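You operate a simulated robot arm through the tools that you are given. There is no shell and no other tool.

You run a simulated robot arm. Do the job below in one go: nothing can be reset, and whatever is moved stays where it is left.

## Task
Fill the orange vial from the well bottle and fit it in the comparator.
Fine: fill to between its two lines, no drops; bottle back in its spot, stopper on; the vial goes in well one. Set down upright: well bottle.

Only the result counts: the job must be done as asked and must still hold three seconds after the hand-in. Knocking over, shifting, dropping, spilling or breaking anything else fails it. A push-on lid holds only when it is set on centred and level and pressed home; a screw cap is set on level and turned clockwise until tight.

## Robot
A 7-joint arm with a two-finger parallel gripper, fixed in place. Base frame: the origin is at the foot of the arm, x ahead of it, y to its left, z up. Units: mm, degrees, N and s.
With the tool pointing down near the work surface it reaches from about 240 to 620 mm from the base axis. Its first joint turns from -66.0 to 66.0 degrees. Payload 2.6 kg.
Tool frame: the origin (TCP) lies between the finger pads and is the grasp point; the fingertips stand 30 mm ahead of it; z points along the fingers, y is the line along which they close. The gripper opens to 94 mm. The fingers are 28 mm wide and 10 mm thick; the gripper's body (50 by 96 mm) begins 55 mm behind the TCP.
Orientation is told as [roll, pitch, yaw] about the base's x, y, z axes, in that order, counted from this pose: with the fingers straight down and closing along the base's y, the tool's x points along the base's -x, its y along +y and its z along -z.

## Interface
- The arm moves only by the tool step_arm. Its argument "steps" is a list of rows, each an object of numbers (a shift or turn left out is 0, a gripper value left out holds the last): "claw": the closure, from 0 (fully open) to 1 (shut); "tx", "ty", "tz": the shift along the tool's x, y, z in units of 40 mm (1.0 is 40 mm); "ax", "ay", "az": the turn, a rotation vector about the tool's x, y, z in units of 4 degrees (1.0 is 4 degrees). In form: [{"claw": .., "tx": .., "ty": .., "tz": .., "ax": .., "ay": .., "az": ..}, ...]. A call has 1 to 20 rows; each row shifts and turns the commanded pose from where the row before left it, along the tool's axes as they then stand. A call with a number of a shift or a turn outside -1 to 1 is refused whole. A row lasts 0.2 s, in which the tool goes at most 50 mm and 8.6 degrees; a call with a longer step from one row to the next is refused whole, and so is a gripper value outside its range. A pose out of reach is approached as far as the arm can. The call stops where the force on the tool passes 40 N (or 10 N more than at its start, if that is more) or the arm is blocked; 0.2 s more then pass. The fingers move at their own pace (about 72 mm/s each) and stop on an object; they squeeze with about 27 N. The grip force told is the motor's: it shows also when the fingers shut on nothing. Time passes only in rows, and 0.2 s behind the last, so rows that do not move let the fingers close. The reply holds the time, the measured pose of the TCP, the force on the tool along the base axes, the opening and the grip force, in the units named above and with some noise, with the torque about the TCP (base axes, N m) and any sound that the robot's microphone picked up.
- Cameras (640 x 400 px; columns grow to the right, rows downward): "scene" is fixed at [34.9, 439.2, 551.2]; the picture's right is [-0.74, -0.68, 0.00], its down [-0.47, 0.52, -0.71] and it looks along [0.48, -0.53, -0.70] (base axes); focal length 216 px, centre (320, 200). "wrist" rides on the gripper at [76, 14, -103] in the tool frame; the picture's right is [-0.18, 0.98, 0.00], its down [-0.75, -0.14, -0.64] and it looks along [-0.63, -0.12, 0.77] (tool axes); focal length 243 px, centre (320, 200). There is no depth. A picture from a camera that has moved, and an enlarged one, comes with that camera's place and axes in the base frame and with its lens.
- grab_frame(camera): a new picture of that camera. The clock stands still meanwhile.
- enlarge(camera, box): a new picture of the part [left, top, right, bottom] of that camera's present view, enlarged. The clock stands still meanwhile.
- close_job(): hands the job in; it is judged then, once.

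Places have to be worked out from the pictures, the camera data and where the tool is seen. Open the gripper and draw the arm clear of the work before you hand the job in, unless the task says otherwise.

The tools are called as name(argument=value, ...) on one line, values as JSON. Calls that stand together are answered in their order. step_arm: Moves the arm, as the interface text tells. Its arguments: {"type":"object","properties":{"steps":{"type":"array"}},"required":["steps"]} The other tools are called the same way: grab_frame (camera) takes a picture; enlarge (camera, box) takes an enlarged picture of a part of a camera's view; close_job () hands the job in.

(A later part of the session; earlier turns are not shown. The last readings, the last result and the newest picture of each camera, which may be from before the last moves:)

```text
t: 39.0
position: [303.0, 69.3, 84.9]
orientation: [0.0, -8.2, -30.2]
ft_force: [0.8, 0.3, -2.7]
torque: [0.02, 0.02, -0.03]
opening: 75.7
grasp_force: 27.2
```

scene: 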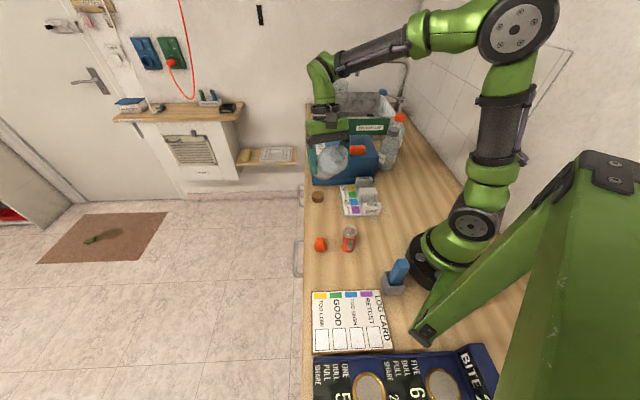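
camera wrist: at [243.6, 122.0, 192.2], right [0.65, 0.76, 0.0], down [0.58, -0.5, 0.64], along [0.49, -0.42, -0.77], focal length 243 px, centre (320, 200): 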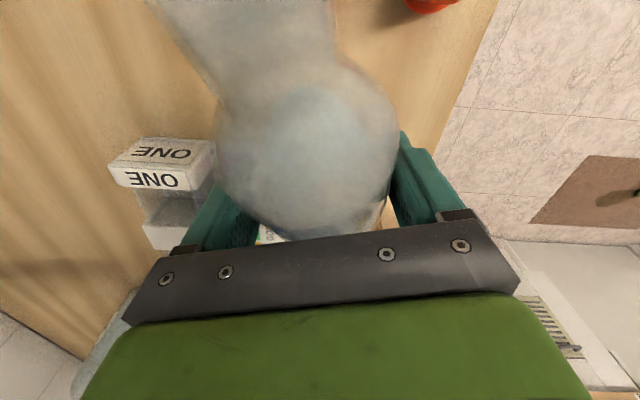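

Tilt is 68° now and the lip sits about 20 mm above the rim, slightly short of the vial's centre. I go on in one-degree rows, holding the lip point fixed, then check.

step_arm(steps=[{"tx": -0.0167, "tz": -0.0225, "ay": -0.25}, {"tx": -0.0167, "tz": -0.0225, "ay": -0.25}, {"tx": -0.0167, "tz": -0.0225, "ay": -0.25}, {"tx": -0.0167, "tz": -0.0225, "ay": -0.25}, {}])

enlarge(camera="scene", box=[310, 190, 390, 250])

```text
t: 40.2
position: [305.7, 68.9, 89.6]
orientation: [0.0, -12.1, -30.0]
ft_force: [0.3, -0.4, -1.9]
torque: [0.01, 0.03, -0.03]
opening: 75.5
grasp_force: 26.3
```

```text
6.67 times, centred on (350, 220) of scene
camera zoom: at [34.9, 439.2, 551.2], right [-0.74, -0.68, 0.0], down [-0.47, 0.52, -0.71], along [0.48, -0.53, -0.7], focal length 1438 px, centre (120, 67)
```

zoom: 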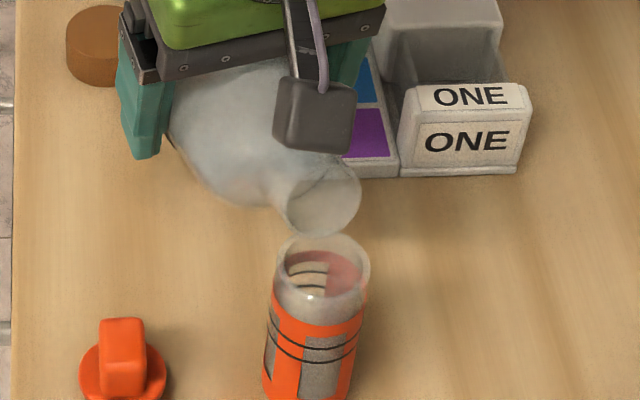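

No flow at 72°. I continue to 76° with the lip held in place.

step_arm(steps=[{"tx": -0.012, "tz": -0.0375, "ay": -0.25}, {"tx": -0.012, "tz": -0.0375, "ay": -0.25}, {"tx": -0.012, "tz": -0.0375, "ay": -0.25}, {"tx": -0.012, "tz": -0.0375, "ay": -0.25}, {}])

enlarge(camera="scene", box=[310, 190, 390, 250])

```text
t: 41.4
position: [307.6, 67.6, 95.5]
orientation: [0.0, -16.1, -30.0]
ft_force: [-0.3, 0.5, -1.8]
torque: [0.0, 0.0, 0.02]
opening: 75.3
grasp_force: 27.0
```

```text
6.67 times, centred on (350, 220) of scene
camera zoom: at [34.9, 439.2, 551.2], right [-0.74, -0.68, 0.0], down [-0.47, 0.52, -0.71], along [0.48, -0.53, -0.7], focal length 1438 px, centre (120, 67)
```

zoom: 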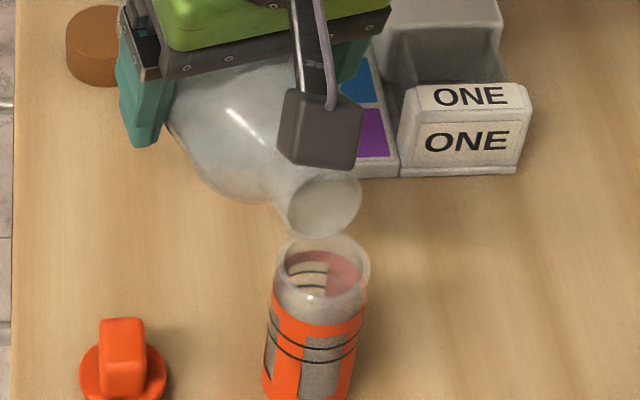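

step_arm(steps=[{"tx": -0.0013, "tz": -0.0443, "ay": -0.25}, {"tx": -0.0013, "tz": -0.0443, "ay": -0.25}, {"tx": -0.0013, "tz": -0.0443, "ay": -0.25}, {"tx": -0.0013, "tz": -0.0443, "ay": -0.25}, {}])

enlarge(camera="scene", box=[310, 190, 390, 250])

```text
t: 42.6
position: [305.0, 68.7, 102.6]
orientation: [-0.1, -20.0, -29.9]
ft_force: [-0.5, -0.3, -1.5]
torque: [-0.01, -0.01, 0.01]
opening: 75.5
grasp_force: 26.6
```

```text
6.67 times, centred on (350, 220) of scene
camera zoom: at [34.9, 439.2, 551.2], right [-0.74, -0.68, 0.0], down [-0.47, 0.52, -0.71], along [0.48, -0.53, -0.7], focal length 1438 px, centre (120, 67)
```

zoom: 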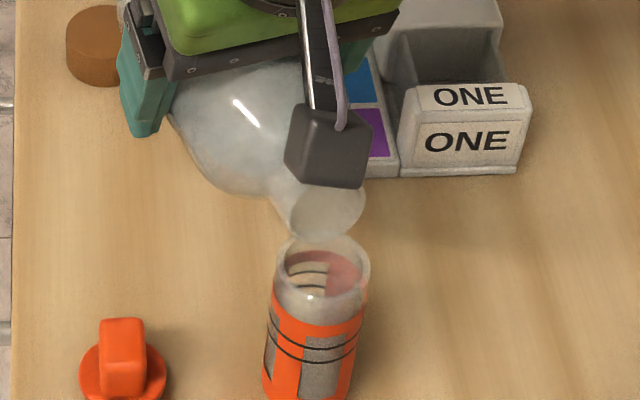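

Still no flow at 80°. From here I use half-degree rows and short calls.

step_arm(steps=[{"tx": -0.0061, "tz": -0.02, "ay": -0.125}, {"tx": -0.0061, "tz": -0.02, "ay": -0.125}, {"tx": -0.0061, "tz": -0.02, "ay": -0.125}, {"tx": -0.0061, "tz": -0.02, "ay": -0.125}, {"tx": -0.0061, "tz": -0.02, "ay": -0.125}, {"tx": -0.0061, "tz": -0.02, "ay": -0.125}, {}])

enlarge(camera="scene", box=[310, 190, 390, 250])

```text
t: 44.2
position: [304.3, 69.7, 108.1]
orientation: [0.0, -23.2, -30.0]
ft_force: [-0.5, 0.4, -2.6]
torque: [0.0, 0.02, 0.02]
opening: 75.6
grasp_force: 26.9
```

```text
6.67 times, centred on (350, 220) of scene
camera zoom: at [34.9, 439.2, 551.2], right [-0.74, -0.68, 0.0], down [-0.47, 0.52, -0.71], along [0.48, -0.53, -0.7], focal length 1438 px, centre (120, 67)
```

zoom: 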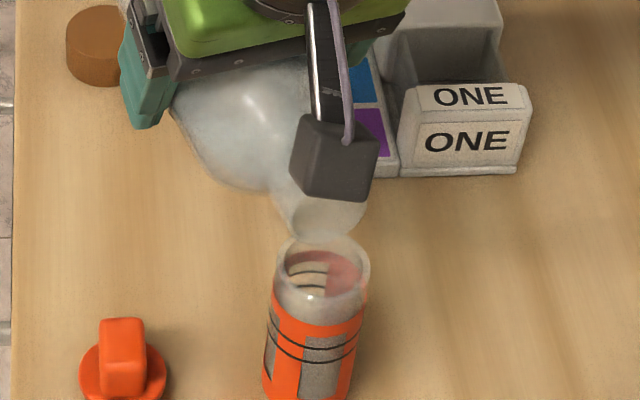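

step_arm(steps=[{"tx": -0.0064, "tz": -0.02, "ay": -0.125}, {"tx": -0.0064, "tz": -0.02, "ay": -0.125}, {"tx": -0.0064, "tz": -0.02, "ay": -0.125}, {"tx": -0.0064, "tz": -0.02, "ay": -0.125}, {"tx": -0.0064, "tz": -0.02, "ay": -0.125}, {"tx": -0.0064, "tz": -0.02, "ay": -0.125}, {}])

enlarge(camera="scene", box=[310, 190, 390, 250])

```text
t: 45.8
position: [303.0, 69.0, 113.3]
orientation: [0.0, -26.1, -29.9]
ft_force: [-0.3, -1.6, -1.9]
torque: [-0.01, -0.03, -0.03]
opening: 75.5
grasp_force: 26.8
```

```text
6.67 times, centred on (350, 220) of scene
camera zoom: at [34.9, 439.2, 551.2], right [-0.74, -0.68, 0.0], down [-0.47, 0.52, -0.71], along [0.48, -0.53, -0.7], focal length 1438 px, centre (120, 67)
```

zoom: 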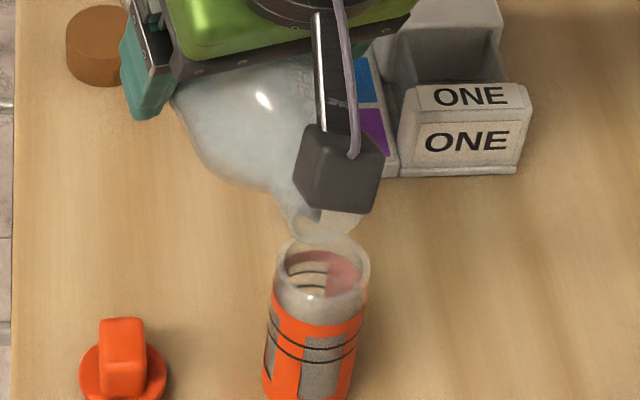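

enlarge(camera="scene", box=[328, 205, 376, 235])

grab_frame(camera="wrist")

```text
13.33 times, centred on (352, 220) of scene
camera zoom: at [34.9, 439.2, 551.2], right [-0.74, -0.68, 0.0], down [-0.47, 0.52, -0.71], along [0.48, -0.53, -0.7], focal length 2876 px, centre (-107, -67)
```

zoom: 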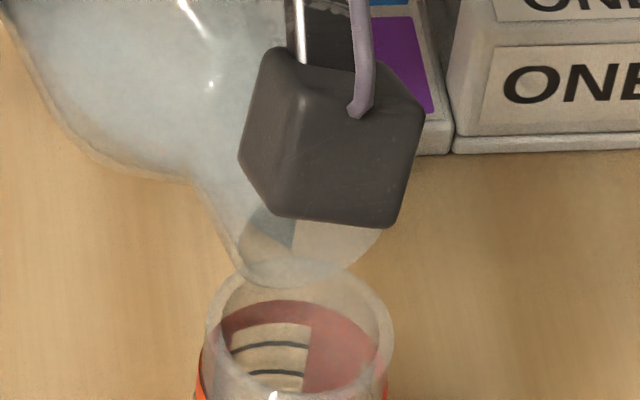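

```text
taken
camera wrist: at [212.9, 138.9, 170.6], right [0.64, 0.77, 0.08], down [0.27, -0.32, 0.91], along [0.72, -0.55, -0.41], focal length 243 px, centre (320, 200)
```

wrist: 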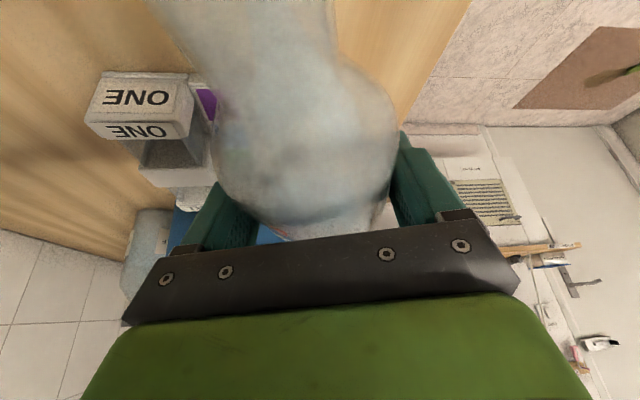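

The water now reaches the neck. I continue by 2° in fine rows and check for flow.

step_arm(steps=[{"tx": -0.0085, "tz": -0.019, "ay": -0.125}, {"tx": -0.0085, "tz": -0.019, "ay": -0.125}, {"tx": -0.0085, "tz": -0.019, "ay": -0.125}, {"tx": -0.0085, "tz": -0.019, "ay": -0.125}, {}])

enlarge(camera="scene", box=[320, 205, 384, 245])

```text
t: 47.0
position: [303.0, 69.7, 116.6]
orientation: [-0.1, -28.2, -30.1]
ft_force: [0.6, -0.6, -2.0]
torque: [0.0, -0.01, -0.01]
opening: 75.4
grasp_force: 27.6
```

```text
10.00 times, centred on (352, 225) of scene
camera zoom: at [34.9, 439.2, 551.2], right [-0.74, -0.68, 0.0], down [-0.47, 0.52, -0.71], along [0.48, -0.53, -0.7], focal length 2157 px, centre (0, -50)
```

zoom: 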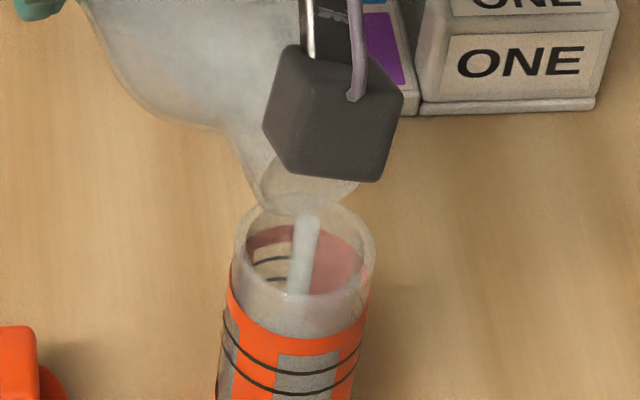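

Water is flowing in a clean stream into the vial. The clock stands still between calls, so I hold for short times and watch the level.

step_arm(steps=[{}, {}])

enlarge(camera="scene", box=[320, 220, 384, 260])

```text
t: 47.6
position: [303.8, 69.3, 116.4]
orientation: [0.0, -28.1, -30.0]
ft_force: [-0.2, -0.4, -2.0]
torque: [0.0, -0.02, 0.03]
opening: 75.4
grasp_force: 26.8
```

```text
10.00 times, centred on (352, 240) of scene
camera zoom: at [34.9, 439.2, 551.2], right [-0.74, -0.68, 0.0], down [-0.47, 0.52, -0.71], along [0.48, -0.53, -0.7], focal length 2157 px, centre (0, -200)
```

zoom: 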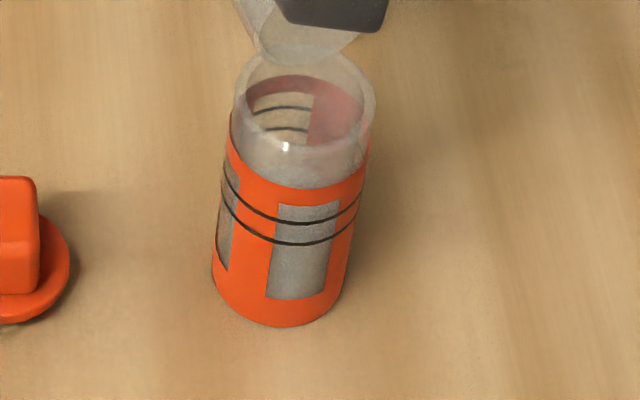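

The flow paused as the bottle's level fell to the lip; the level in the vial is still low. I tip another degree and watch.

step_arm(steps=[{"tx": -0.0085, "tz": -0.019, "ay": -0.125}, {"tx": -0.0085, "tz": -0.019, "ay": -0.125}, {}])

enlarge(camera="scene", box=[320, 215, 384, 255])

```text
t: 48.4
position: [302.6, 70.4, 118.8]
orientation: [-0.1, -29.1, -30.1]
ft_force: [-0.6, -0.3, -1.9]
torque: [-0.01, -0.01, -0.03]
opening: 75.2
grasp_force: 26.9
```

```text
10.00 times, centred on (352, 235) of scene
camera zoom: at [34.9, 439.2, 551.2], right [-0.74, -0.68, 0.0], down [-0.47, 0.52, -0.71], along [0.48, -0.53, -0.7], focal length 2157 px, centre (0, -150)
```

zoom: 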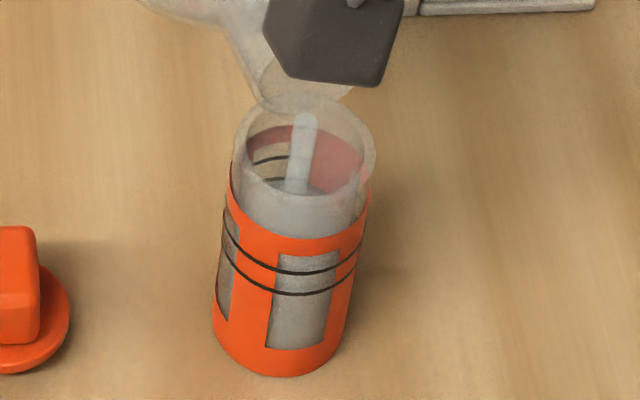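

step_arm(steps=[{}])

enlarge(camera="scene", box=[332, 222, 372, 258])

```text
t: 48.8
position: [303.7, 69.0, 118.1]
orientation: [0.0, -29.1, -30.2]
ft_force: [-0.4, 0.1, -2.6]
torque: [-0.01, 0.01, 0.02]
opening: 75.6
grasp_force: 26.8
```

```text
11.11 times, centred on (352, 240) of scene
camera zoom: at [34.9, 439.2, 551.2], right [-0.74, -0.68, 0.0], down [-0.47, 0.52, -0.71], along [0.48, -0.53, -0.7], focal length 2396 px, centre (-36, -244)
```

zoom: 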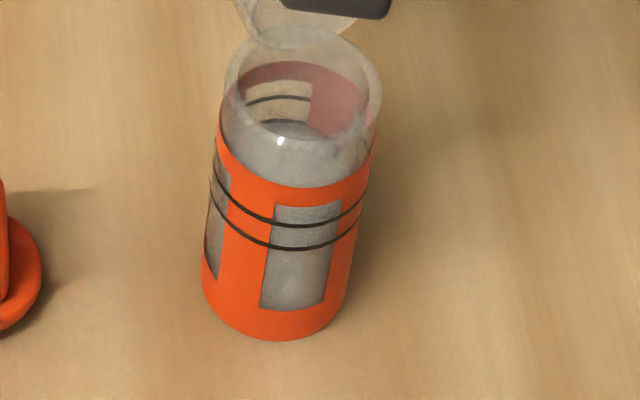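

A water surface is now visible near the lower line on the far wall. I zoom tightly to judge it.

enlarge(camera="scene", box=[338, 224, 370, 244])

enlarge(camera="scene", box=[338, 236, 370, 256])

```text
16.00 times, centred on (354, 234) of scene
camera zoom: at [34.9, 439.2, 551.2], right [-0.74, -0.68, 0.0], down [-0.47, 0.52, -0.71], along [0.48, -0.53, -0.7], focal length 3451 px, centre (-224, -344)
```

zoom: 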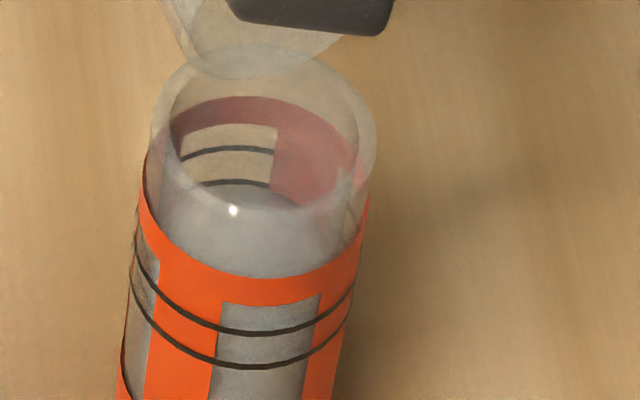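

```text
16.00 times, centred on (354, 246) of scene
camera zoom: at [34.9, 439.2, 551.2], right [-0.74, -0.68, 0.0], down [-0.47, 0.52, -0.71], along [0.48, -0.53, -0.7], focal length 3451 px, centre (-224, -536)
```

zoom: 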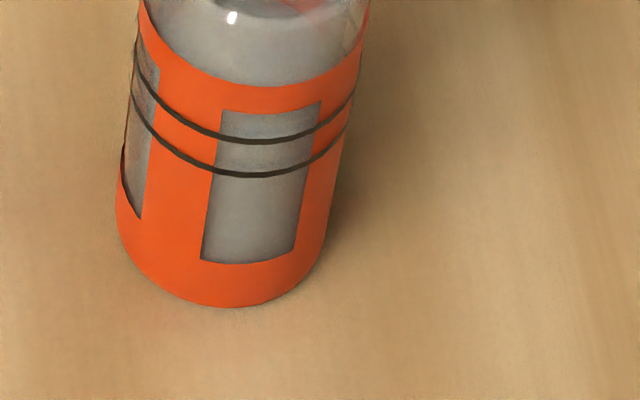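

The surface sits at about the lower line (roughly 1–3 mm above it after allowing for the glass thickness), and the lines are ~9–10 mm apart. I first wait to make sure the stream has fully stopped, then look again.

step_arm(steps=[{}, {}, {}])

enlarge(camera="scene", box=[338, 224, 370, 244])

```text
t: 49.6
position: [303.2, 69.8, 118.3]
orientation: [0.0, -29.1, -30.0]
ft_force: [-0.6, 0.0, -1.2]
torque: [0.03, -0.01, 0.05]
opening: 75.4
grasp_force: 26.9
```

```text
16.00 times, centred on (354, 234) of scene
camera zoom: at [34.9, 439.2, 551.2], right [-0.74, -0.68, 0.0], down [-0.47, 0.52, -0.71], along [0.48, -0.53, -0.7], focal length 3451 px, centre (-224, -344)
```

zoom: 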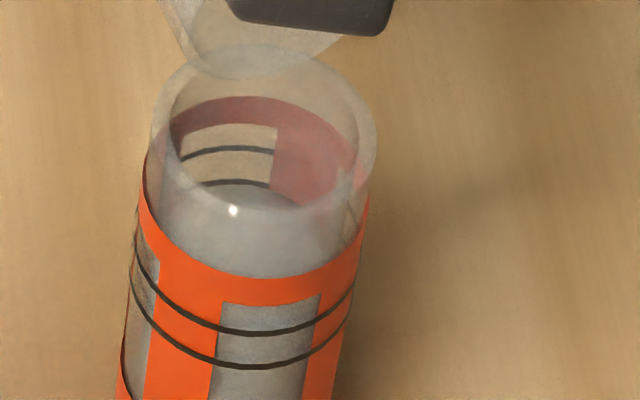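

Level is stable with the flow stopped. I add a quarter degree only.

step_arm(steps=[{"tx": -0.0042, "tz": -0.0095, "ay": -0.0625}, {}, {}])

enlarge(camera="scene", box=[338, 224, 370, 244])

```text
t: 50.4
position: [303.7, 69.9, 118.5]
orientation: [0.1, -29.3, -30.1]
ft_force: [0.0, -0.2, -1.7]
torque: [0.04, 0.02, 0.01]
opening: 75.5
grasp_force: 27.0
```

```text
16.00 times, centred on (354, 234) of scene
camera zoom: at [34.9, 439.2, 551.2], right [-0.74, -0.68, 0.0], down [-0.47, 0.52, -0.71], along [0.48, -0.53, -0.7], focal length 3451 px, centre (-224, -344)
```

zoom: 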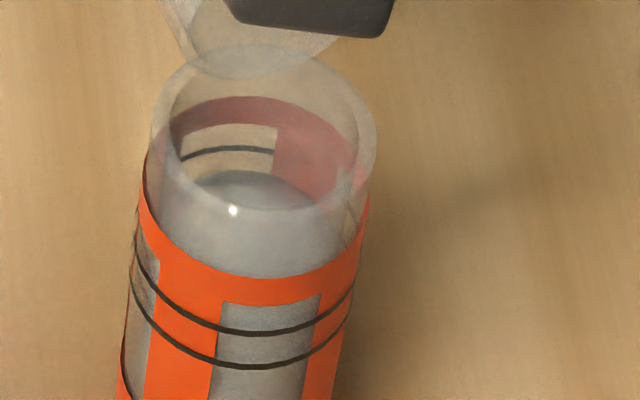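

The surface has risen to between the lines as seen on the far wall. I zoom on the front window to cross-check against parallax through the glass.

enlarge(camera="scene", box=[342, 236, 362, 250])

enlarge(camera="scene", box=[344, 228, 362, 240])

```text
16.00 times, centred on (352, 243) of scene
camera zoom: at [34.9, 439.2, 551.2], right [-0.74, -0.68, 0.0], down [-0.47, 0.52, -0.71], along [0.48, -0.53, -0.7], focal length 3451 px, centre (-192, -488)
```

zoom: 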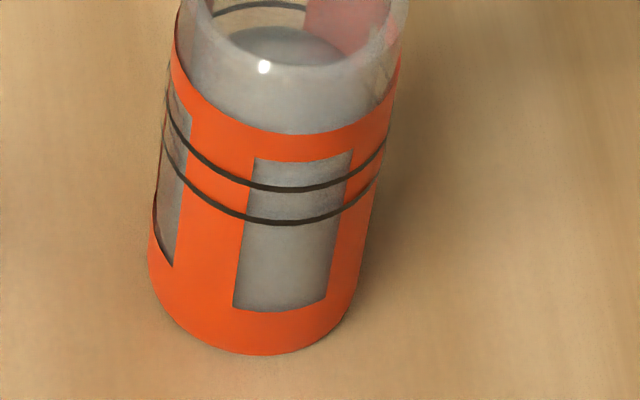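

```text
16.00 times, centred on (353, 234) of scene
camera zoom: at [34.9, 439.2, 551.2], right [-0.74, -0.68, 0.0], down [-0.47, 0.52, -0.71], along [0.48, -0.53, -0.7], focal length 3451 px, centre (-208, -344)
```

zoom: 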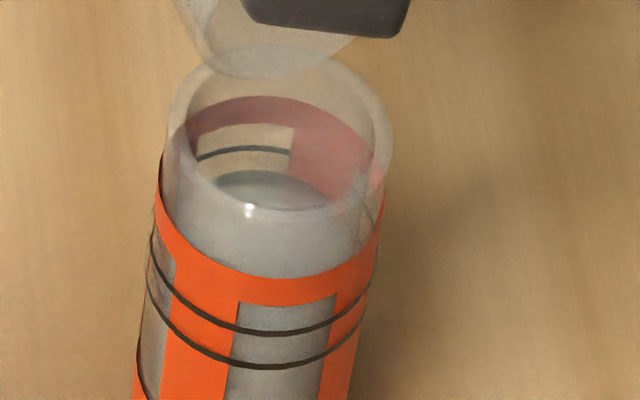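

Measured from the far-wall ellipse centres, the level lies between the two lines (clearly above the lower, below the upper), so I stop here. I tip the bottle back with the lip kept above the vial so nothing drips outside.

step_arm(steps=[{"tx": 0.0075, "tz": 0.0405, "ay": 0.47}, {"tx": 0.0075, "tz": 0.0405, "ay": 0.47}, {"tx": 0.0075, "tz": 0.0405, "ay": 0.47}, {"tx": 0.0075, "tz": 0.0405, "ay": 0.47}, {"tx": 0.0075, "tz": 0.0405, "ay": 0.47}, {"tz": 0.0125, "ay": 0.5}, {"tz": 0.0125, "ay": 0.5}, {"tz": 0.0125, "ay": 0.5}, {}, {}, {}])

enlarge(camera="scene", box=[320, 205, 384, 245])

```text
t: 52.8
position: [305.3, 68.2, 109.6]
orientation: [0.0, -13.8, -30.0]
ft_force: [0.5, -0.6, -0.7]
torque: [0.0, -0.04, 0.03]
opening: 75.5
grasp_force: 27.3
```

```text
10.00 times, centred on (352, 225) of scene
camera zoom: at [34.9, 439.2, 551.2], right [-0.74, -0.68, 0.0], down [-0.47, 0.52, -0.71], along [0.48, -0.53, -0.7], focal length 2157 px, centre (0, -50)
```

zoom: 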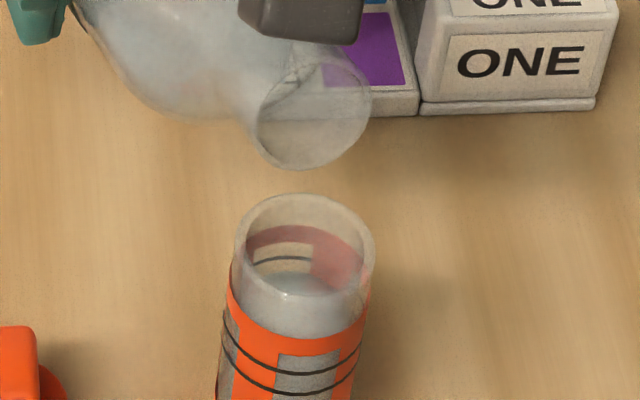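

No drops outside and the level reads between the lines. I raise the bottle well clear and untip it to 44°.

step_arm(steps=[{"tx": -0.119, "tz": -0.4855}, {"tx": -0.119, "tz": -0.4855}, {"tx": -0.119, "tz": -0.4855}, {"tx": -0.119, "tz": -0.4855}, {"tx": -0.119, "tz": -0.4855}, {"tx": -0.119, "tz": -0.4855}, {"ay": 0.75}, {"ay": 0.75}, {"ay": 0.75}, {"ay": 0.75}, {"ay": 0.75}, {"ay": 0.75}, {"ay": 0.75}, {"ay": 0.75}, {"ay": 0.75}, {"ay": 0.75}, {}])

enlarge(camera="scene", box=[338, 224, 370, 244])

grab_frame(camera="scene")

```text
t: 56.4
position: [305.1, 68.0, 228.9]
orientation: [0.2, 16.0, -30.1]
ft_force: [0.2, 0.2, -1.8]
torque: [0.03, 0.01, -0.02]
opening: 75.5
grasp_force: 26.6
```

```text
16.00 times, centred on (354, 234) of scene
camera zoom: at [35.0, 439.2, 551.2], right [-0.74, -0.68, 0.0], down [-0.47, 0.52, -0.71], along [0.48, -0.53, -0.7], focal length 3451 px, centre (-224, -344)
```

zoom: 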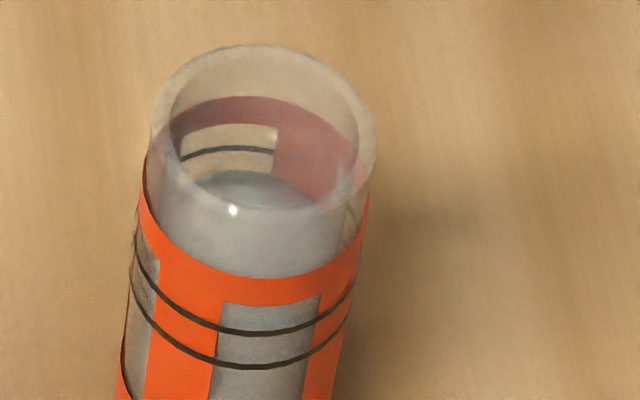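

```text
taken
```

scene: 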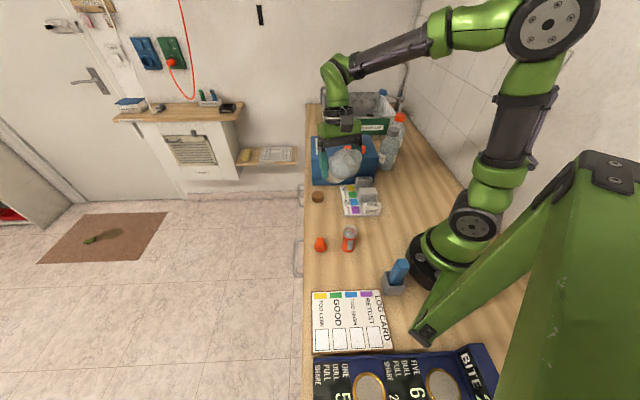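

The vial reads well between its lines and the counter is dry. Now I move the bottle back over its spot and reverse the swing.

step_arm(steps=[{"tx": -0.178, "ty": 0.194, "tz": -0.051}, {"tx": -0.178, "ty": 0.194, "tz": -0.051}, {"tx": -0.178, "ty": 0.194, "tz": -0.051}, {"ax": -0.2756, "az": 0.9613}, {"ax": -0.2756, "az": 0.9613}, {"ax": -0.2756, "az": 0.9613}, {"ax": -0.2756, "az": 0.9613}, {"ax": -0.2756, "az": 0.9613}, {"ax": -0.2756, "az": 0.9613}, {"ax": -0.2756, "az": 0.9613}, {"ax": -0.2756, "az": 0.9613}, {"ax": -0.2756, "az": 0.9613}, {"ax": -0.2756, "az": 0.9613}, {"ax": -0.2756, "az": 0.9613}, {"ax": -0.2756, "az": 0.9613}, {"ax": -0.1378, "az": 0.4807}, {}])

```text
t: 60.0
position: [336.2, 77.4, 229.2]
orientation: [-0.2, 16.1, -80.2]
ft_force: [0.1, 0.3, -1.7]
torque: [0.01, -0.01, 0.04]
opening: 75.4
grasp_force: 26.7
```

Back at yaw -80° above the spot. I stand the bottle upright (44° back to pitch 60°).

step_arm(steps=[{"ay": 0.75}, {"ay": 0.75}, {"ay": 0.75}, {"ay": 0.75}, {"ay": 0.75}, {"ay": 0.75}, {"ay": 0.75}, {"ay": 0.75}, {"ay": 0.75}, {"ay": 0.75}, {"ay": 0.75}, {"ay": 0.75}, {"ay": 0.75}, {"ay": 0.75}, {"ay": 0.475}, {}])

enlarge(camera="scene", box=[295, 110, 375, 200])

```text
t: 63.4
position: [336.2, 78.5, 229.1]
orientation: [-0.2, 60.0, -80.2]
ft_force: [0.9, 0.4, -1.5]
torque: [-0.01, 0.0, 0.0]
opening: 75.5
grasp_force: 26.9
```

```text
4.44 times, centred on (335, 155) of scene
camera zoom: at [34.9, 439.2, 551.2], right [-0.74, -0.68, 0.0], down [-0.47, 0.52, -0.71], along [0.48, -0.53, -0.7], focal length 958 px, centre (253, 400)
```

zoom: 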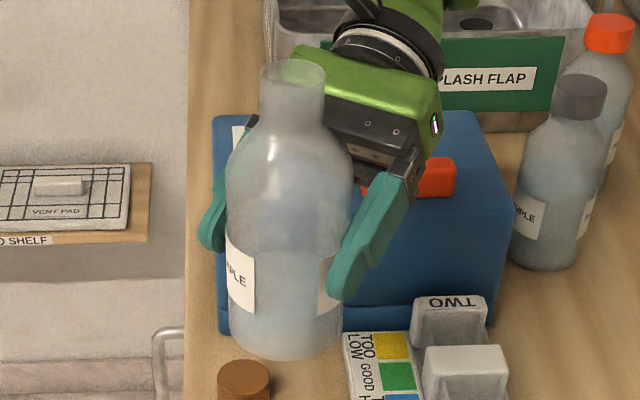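

Upright again over its spot. I lower 150 mm, then will go down gently to contact.

step_arm(steps=[{"tx": -0.325, "tz": 0.1875}, {"tx": -0.325, "tz": 0.1875}, {"tx": -0.325, "tz": 0.1875}, {"tx": -0.325, "tz": 0.1875}, {"tx": -0.325, "tz": 0.1875}, {"tx": -0.325, "tz": 0.1875}, {"tx": -0.325, "tz": 0.1875}, {"tx": -0.325, "tz": 0.1875}, {"tx": -0.325, "tz": 0.1875}, {"tx": -0.325, "tz": 0.1875}, {}])

enlarge(camera="scene", box=[300, 160, 380, 250])

```text
t: 65.8
position: [336.1, 77.1, 78.8]
orientation: [-0.1, 60.0, -80.3]
ft_force: [1.1, 0.7, -2.1]
torque: [-0.03, -0.02, 0.0]
opening: 75.2
grasp_force: 27.3
```

```text
4.44 times, centred on (340, 205) of scene
camera zoom: at [34.9, 439.2, 551.2], right [-0.74, -0.68, 0.0], down [-0.47, 0.52, -0.71], along [0.48, -0.53, -0.7], focal length 958 px, centre (231, 178)
```

zoom: 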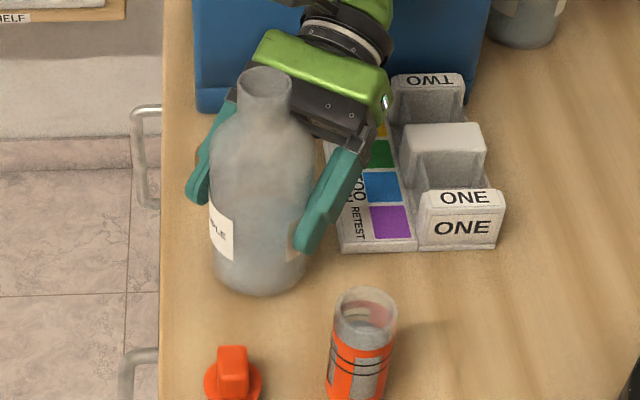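

Eight millimetres to go; I lower in 1 mm rows and watch the force.

step_arm(steps=[{"tx": -0.02165, "tz": 0.0125}, {"tx": -0.02165, "tz": 0.0125}, {"tx": -0.02165, "tz": 0.0125}, {"tx": -0.02165, "tz": 0.0125}, {"tx": -0.02165, "tz": 0.0125}, {"tx": -0.02165, "tz": 0.0125}, {"tx": -0.02165, "tz": 0.0125}, {}])

```text
t: 67.6
position: [335.1, 77.3, 72.6]
orientation: [-0.2, 60.1, -80.2]
ft_force: [0.3, -0.3, -1.9]
torque: [-0.03, -0.05, -0.02]
opening: 75.3
grasp_force: 27.0
```

step_arm(steps=[{"tx": -0.0108, "tz": 0.00625}, {"tx": -0.0108, "tz": 0.00625}, {}])

```text
t: 68.4
position: [335.0, 77.8, 71.5]
orientation: [0.0, 60.1, -80.3]
ft_force: [-2.3, -0.2, 4.9]
torque: [-0.14, -0.09, -0.02]
opening: 75.5
grasp_force: 26.9
```

Contact is felt (+4.9 N), the bottle stands on the counter. I release gently.

step_arm(steps=[{"claw": 0.16}, {"claw": 0.12}, {"claw": 0.08}, {"claw": 0.04}, {"claw": 0}, {}])

enlarge(camera="scene", box=[300, 160, 380, 250])

```text
t: 69.8
position: [335.0, 77.5, 70.3]
orientation: [-0.2, 60.0, -80.2]
ft_force: [0.1, 0.3, -0.6]
torque: [0.0, -0.01, 0.01]
opening: 94.1
grasp_force: 0.1
```

```text
4.44 times, centred on (340, 205) of scene
camera zoom: at [34.9, 439.2, 551.2], right [-0.74, -0.68, 0.0], down [-0.47, 0.52, -0.71], along [0.48, -0.53, -0.7], focal length 958 px, centre (231, 178)
```

zoom: 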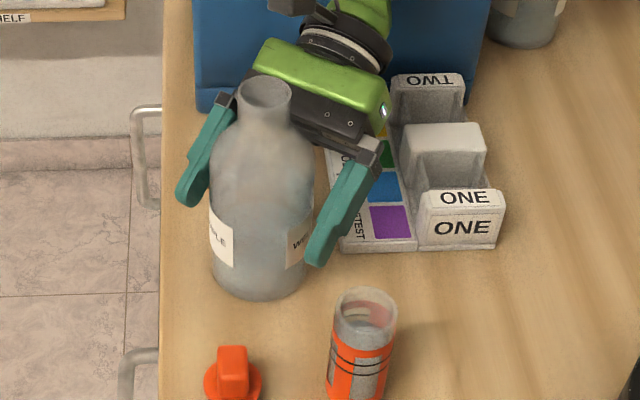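

The bottle stands exactly where it was, label in the same place. I withdraw straight up.

step_arm(steps=[{"tx": 0.1083, "tz": -0.0625}, {"tx": 0.1083, "tz": -0.0625}, {"tx": 0.2165, "tz": -0.125}, {"tx": 0.325, "tz": -0.1875}, {"tx": 0.325, "tz": -0.1875}, {"tx": 0.325, "tz": -0.1875}, {"tx": 0.325, "tz": -0.1875}, {"tx": 0.325, "tz": -0.1875}, {"tx": 0.325, "tz": -0.1875}, {"tx": 0.325, "tz": -0.1875}, {"tx": 0.325, "tz": -0.1875}, {"tx": 0.325, "tz": -0.1875}, {"tx": 0.325, "tz": -0.1875}])

grab_frame(camera="scene")

```text
t: 72.6
position: [336.1, 78.5, 242.0]
orientation: [-0.2, 60.0, -80.3]
ft_force: [0.9, 0.1, -0.4]
torque: [0.0, 0.03, 0.01]
opening: 93.5
grasp_force: 0.2
```

```text
taken
```

scene: 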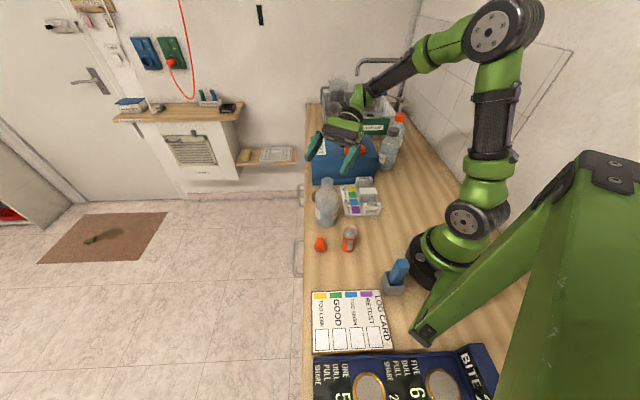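

The bottle is back, upright and untouched since. Now I straighten the tool to point down, keeping high, to get clear views of the comparator well, vial and stopper.

step_arm(steps=[{"tx": 0.4, "tz": -0.3, "ay": -0.8}, {"tx": 0.4, "tz": -0.3, "ay": -1}, {"tx": 0.3, "tz": -0.4, "ay": -1}, {"ay": -1}, {"ay": -1}, {"ay": -1}, {"ay": -1}, {"ay": -1}, {"ay": -1}, {"ay": -1}, {"ay": -1}, {"ay": -1}, {"ay": -1}, {"ay": -1}, {"ay": -1}, {"ay": -0.2}])

grab_frame(camera="wrist")

```text
t: 76.0
position: [338.9, 66.9, 300.0]
orientation: [-0.1, -0.1, -80.1]
ft_force: [-0.6, 0.2, -0.1]
torque: [0.04, -0.02, 0.0]
opening: 94.2
grasp_force: 0.0
```

```text
taken
camera wrist: at [339.3, 146.8, 401.8], right [1.0, -0.01, 0.0], down [-0.01, -0.77, 0.64], along [-0.01, -0.64, -0.77], focal length 243 px, centre (320, 200)
```

wrist: 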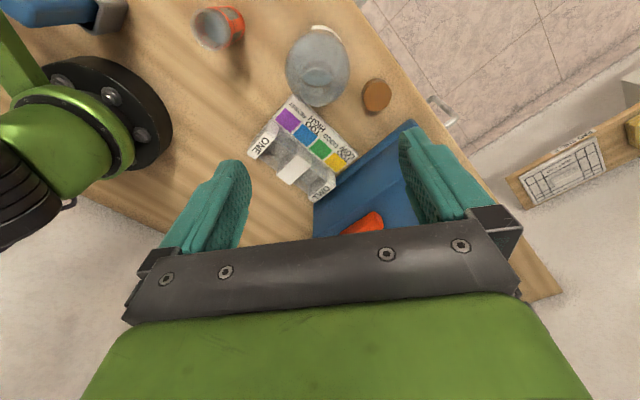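

enlarge(camera="wrist", box=[240, 90, 350, 210])

enlarge(camera="wrist", box=[244, 120, 324, 180])

enlarge(camera="wrist", box=[185, 0, 260, 60])

```text
3.33 times, centred on (295, 150) of wrist
camera zoom: at [339.3, 146.8, 401.8], right [1.0, -0.01, 0.0], down [-0.01, -0.77, 0.64], along [-0.01, -0.64, -0.77], focal length 809 px, centre (403, 367)
```

zoom: 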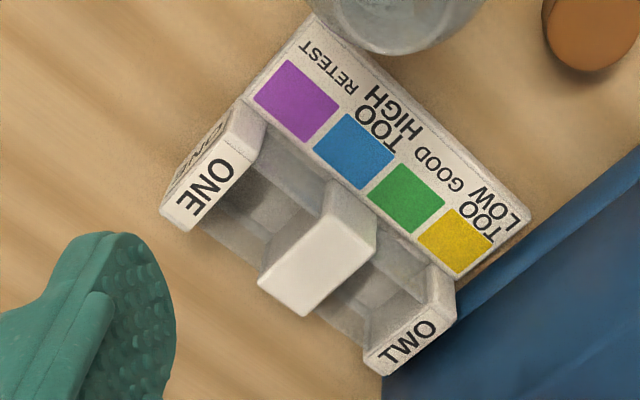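

```text
6.67 times, centred on (284, 150) of wrist
camera zoom: at [339.3, 146.8, 401.8], right [1.0, -0.01, 0.0], down [-0.01, -0.77, 0.64], along [-0.01, -0.64, -0.77], focal length 1618 px, centre (560, 533)
```

zoom: 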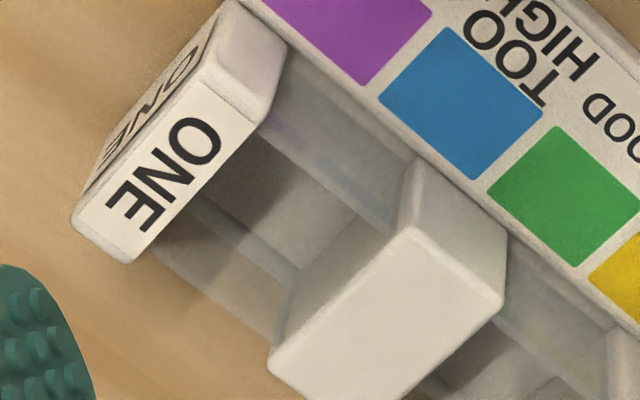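

```text
6.67 times, centred on (222, 30) of wrist
camera zoom: at [339.3, 146.8, 401.8], right [1.0, -0.01, 0.0], down [-0.01, -0.77, 0.64], along [-0.01, -0.64, -0.77], focal length 1618 px, centre (970, 1333)
```

zoom: 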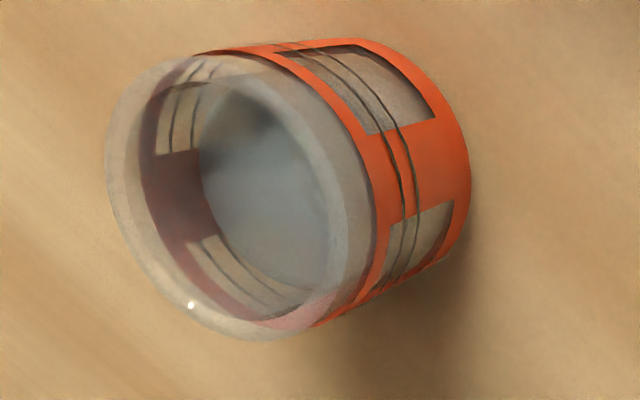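

From several views, well one's centre is about (263.5,-58.6), walls ~45 mm high with ~43 mm gap and side panels ~41 mm high, so I should hold the vial high (TCP ~71 mm above its base) with fingers closing along the (1,1) direction. I turn to yaw -45°, half close the fingers to about 60 mm and move above the vial at about (218.5,119.7).

step_arm(steps=[{"claw": 0.36, "az": -1}, {"az": -1}, {"az": -1}, {"az": -1}, {"az": -1}, {"az": -1}, {"az": -1}, {"az": -1}, {"az": -0.775}, {"tx": 0.3825, "ty": -0.1494, "tz": 0.375}, {"tx": 0.3825, "ty": -0.1494, "tz": 0.375}, {"tx": 0.3825, "ty": -0.1494, "tz": 0.375}, {"tx": 0.3825, "ty": -0.1494, "tz": 0.375}, {"tx": 0.3825, "ty": -0.1494, "tz": 0.375}, {"tx": 0.3825, "ty": -0.1494, "tz": 0.375}, {"tx": 0.3825, "ty": -0.1494, "tz": 0.375}, {"tx": 0.3825, "ty": -0.1494, "tz": 0.375}])

grab_frame(camera="wrist")

grab_frame(camera="scene")

```text
t: 79.6
position: [218.2, 121.5, 179.4]
orientation: [-0.1, 0.0, -45.0]
ft_force: [0.7, 1.0, -0.1]
torque: [-0.01, -0.03, 0.02]
opening: 60.2
grasp_force: 0.0
```

```text
taken
camera wrist: at [174.3, 185.9, 281.6], right [0.83, 0.56, 0.0], down [0.43, -0.63, 0.64], along [0.36, -0.53, -0.77], focal length 243 px, centre (320, 200)
```

wrist: 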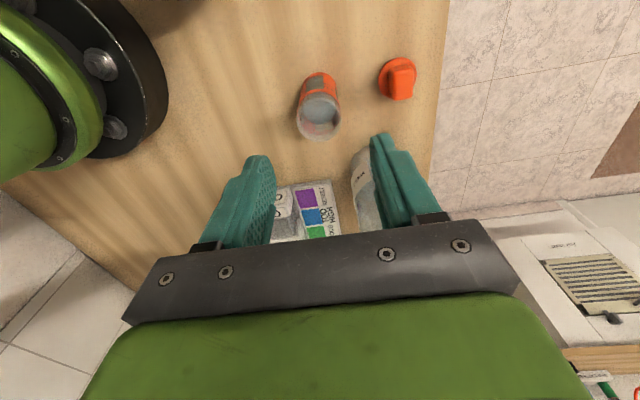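

```text
taken
```

scene: 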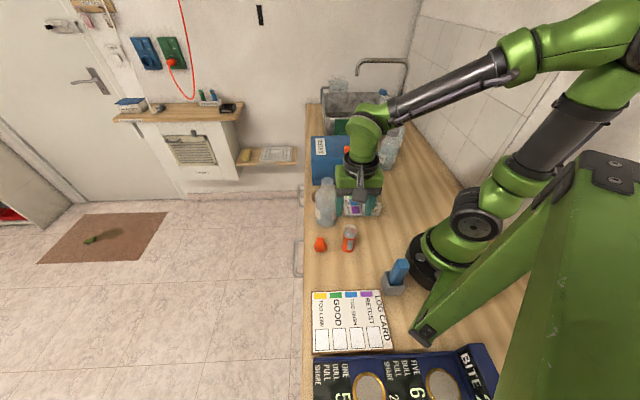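

enlarge(camera="wrist", box=[284, 60, 364, 150])

enlarge(camera="wrist", box=[368, 45, 428, 110])

enlarge(camera="scene", box=[338, 226, 370, 250])

```text
4.44 times, centred on (324, 105) of wrist
camera zoom: at [174.3, 185.9, 281.6], right [0.83, 0.56, 0.0], down [0.43, -0.63, 0.64], along [0.36, -0.53, -0.77], focal length 1078 px, centre (302, 622)
```

zoom: 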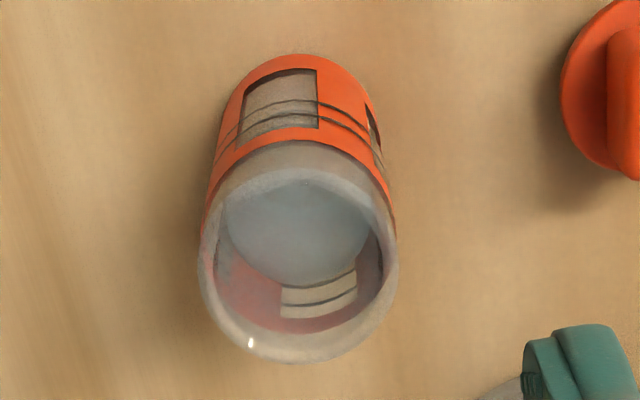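

```text
6.15 times, centred on (398, 78) of wrist
camera zoom: at [174.3, 185.9, 281.6], right [0.83, 0.56, 0.0], down [0.43, -0.63, 0.64], along [0.36, -0.53, -0.77], focal length 1493 px, centre (-160, 954)
```

zoom: 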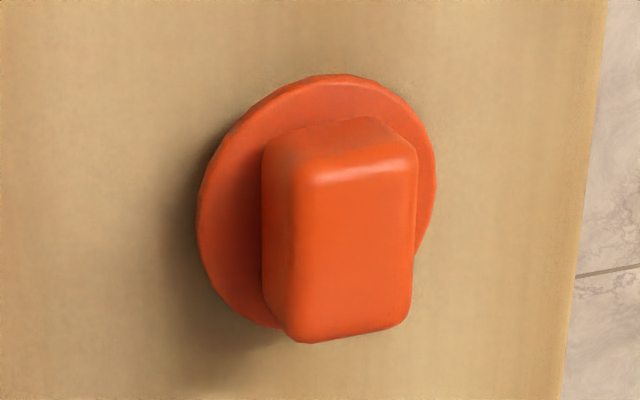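

```text
16.00 times, centred on (354, 238) of scene
camera zoom: at [35.0, 439.2, 551.2], right [-0.74, -0.68, 0.0], down [-0.47, 0.52, -0.71], along [0.48, -0.53, -0.7], focal length 3451 px, centre (-224, -408)
```

zoom: 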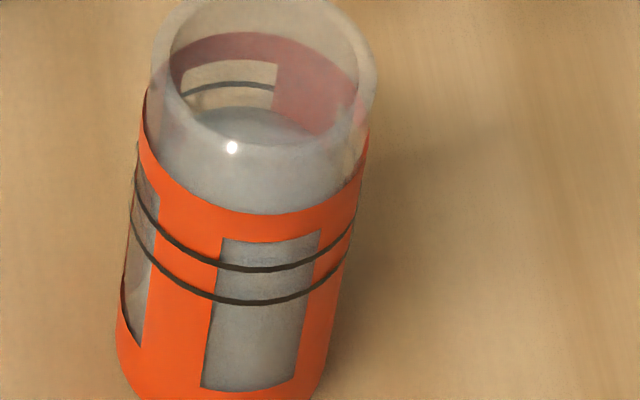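

enlarge(camera="wrist", box=[300, 108, 340, 134])

enlarge(camera="wrist", box=[300, 70, 340, 100])

```text
15.38 times, centred on (320, 121) of wrist
camera zoom: at [174.3, 185.9, 281.6], right [0.83, 0.56, 0.0], down [0.43, -0.63, 0.64], along [0.36, -0.53, -0.77], focal length 3733 px, centre (320, 1415)
```

zoom: 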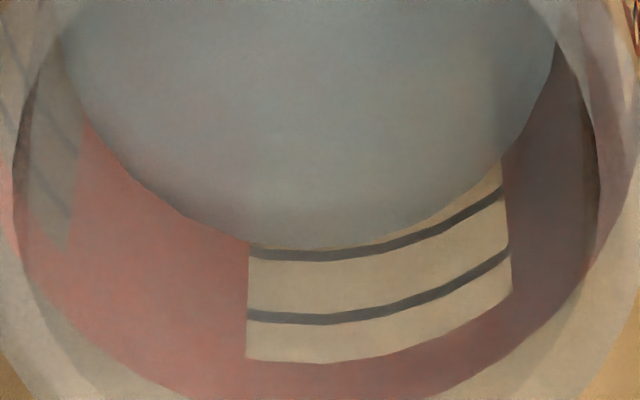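

```text
13.33 times, centred on (320, 85) of wrist
camera zoom: at [174.3, 185.9, 281.6], right [0.83, 0.56, 0.0], down [0.43, -0.63, 0.64], along [0.36, -0.53, -0.77], focal length 3235 px, centre (320, 1733)
```

zoom: 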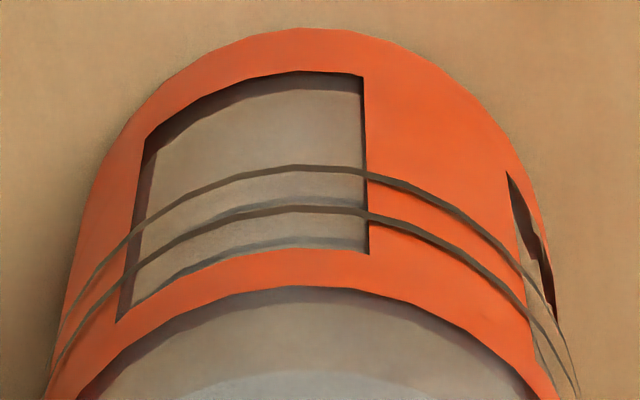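

Triangulating the water edge from two slopes gives a level roughly 80% of the way from the lower to the upper line, so it is between them. The vial axis computes to (218.7,119.9); I take another position reading before descending.

step_arm(steps=[{}])

step_arm(steps=[{}])

step_arm(steps=[{}])

```text
t: 80.0
position: [217.7, 121.3, 180.2]
orientation: [-0.2, 0.0, -45.0]
ft_force: [0.6, 0.4, -0.8]
torque: [-0.02, -0.03, 0.0]
opening: 60.3
grasp_force: 0.0
```

```text
t: 80.4
position: [218.2, 122.2, 179.8]
orientation: [-0.1, 0.1, -45.0]
ft_force: [-0.1, 0.2, 0.1]
torque: [-0.01, -0.03, -0.03]
opening: 60.1
grasp_force: 0.1
```

```text
t: 80.8
position: [217.8, 121.6, 179.5]
orientation: [-0.2, 0.0, -44.9]
ft_force: [-0.2, 0.7, 0.0]
torque: [-0.01, 0.01, 0.03]
opening: 59.9
grasp_force: 0.2
```

The true TCP is (218.0,121.7); the vial is 0.8 mm and 1.8 mm off in tool y/x. I correct and lower to z≈71 around the vial.

step_arm(steps=[{"tx": -0.045, "ty": -0.02}, {"tz": 0.45}, {"tz": 0.45}, {"tz": 0.45}, {"tz": 0.45}, {"tz": 0.45}, {"tz": 0.47}, {}])

grab_frame(camera="wrist")

enlarge(camera="scene", box=[310, 200, 390, 260])

```text
t: 82.6
position: [218.4, 118.0, 71.1]
orientation: [0.0, 0.0, -45.0]
ft_force: [1.1, -0.6, 0.7]
torque: [0.03, 0.0, 0.02]
opening: 60.1
grasp_force: 0.1
```

```text
taken
camera wrist: at [175.0, 183.2, 172.6], right [0.83, 0.56, 0.0], down [0.43, -0.63, 0.64], along [0.36, -0.53, -0.77], focal length 243 px, centre (320, 200)
```

wrist: 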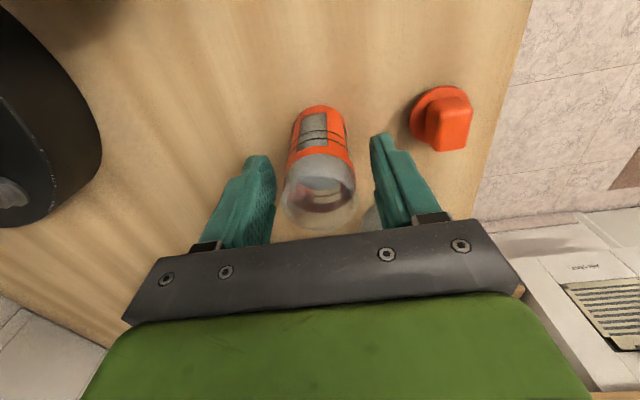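

```text
6.67 times, centred on (350, 230) of scene
camera zoom: at [34.9, 439.2, 551.2], right [-0.74, -0.68, 0.0], down [-0.47, 0.52, -0.71], along [0.48, -0.53, -0.7], focal length 1438 px, centre (120, 0)
```

zoom: 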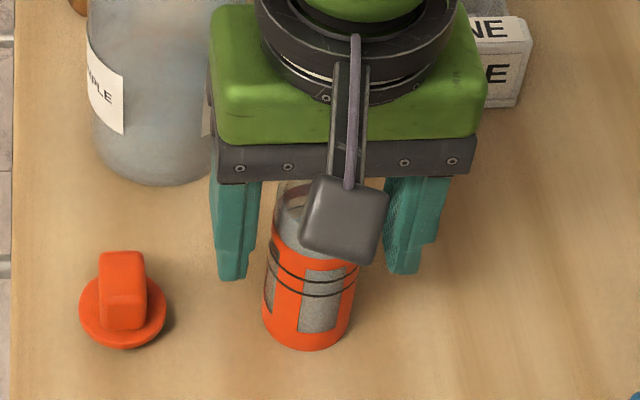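

The vial is centred between the fingers. I close on it.

step_arm(steps=[{"claw": 0.5}, {"claw": 0.56}, {"claw": 1}, {"claw": 1}, {"claw": 1}])

grab_frame(camera="wrist")

```text
t: 83.8
position: [218.5, 119.9, 71.5]
orientation: [-0.1, 0.0, -44.9]
ft_force: [-0.2, -0.5, -0.2]
torque: [0.03, -0.02, 0.0]
opening: 37.1
grasp_force: 27.1
```

```text
taken
camera wrist: at [175.1, 183.2, 172.9], right [0.82, 0.57, 0.0], down [0.43, -0.63, 0.64], along [0.36, -0.53, -0.77], focal length 243 px, centre (320, 200)
```

wrist: 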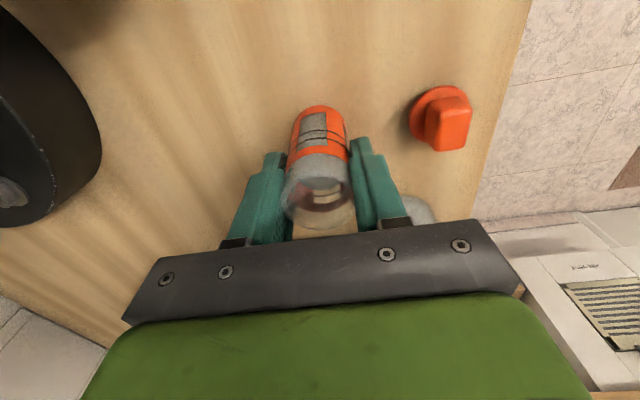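

The vial is held (37.1 mm). I lift it straight up 70 mm and carry it level, in moderate steps, to above well one.

step_arm(steps=[{"tz": -0.1}, {"tz": -0.2}, {"tz": -0.25}, {"tz": -0.3}, {"tz": -0.3}, {"tz": -0.3}, {"tz": -0.2}, {"tz": -0.1}, {}])

enlarge(camera="scene", box=[310, 180, 390, 260])

```text
t: 85.8
position: [218.9, 118.5, 141.7]
orientation: [-0.1, 0.0, -45.1]
ft_force: [-0.2, -0.8, -0.7]
torque: [0.01, 0.02, -0.01]
opening: 37.1
grasp_force: 27.3
```

```text
5.00 times, centred on (350, 220) of scene
camera zoom: at [34.9, 439.2, 551.2], right [-0.74, -0.68, 0.0], down [-0.47, 0.52, -0.71], along [0.48, -0.53, -0.7], focal length 1078 px, centre (170, 100)
```

zoom: 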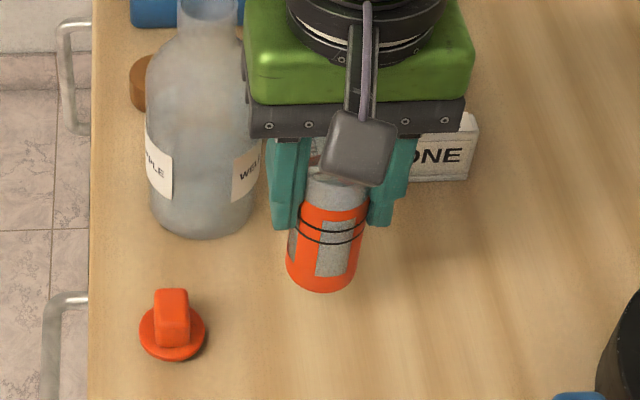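

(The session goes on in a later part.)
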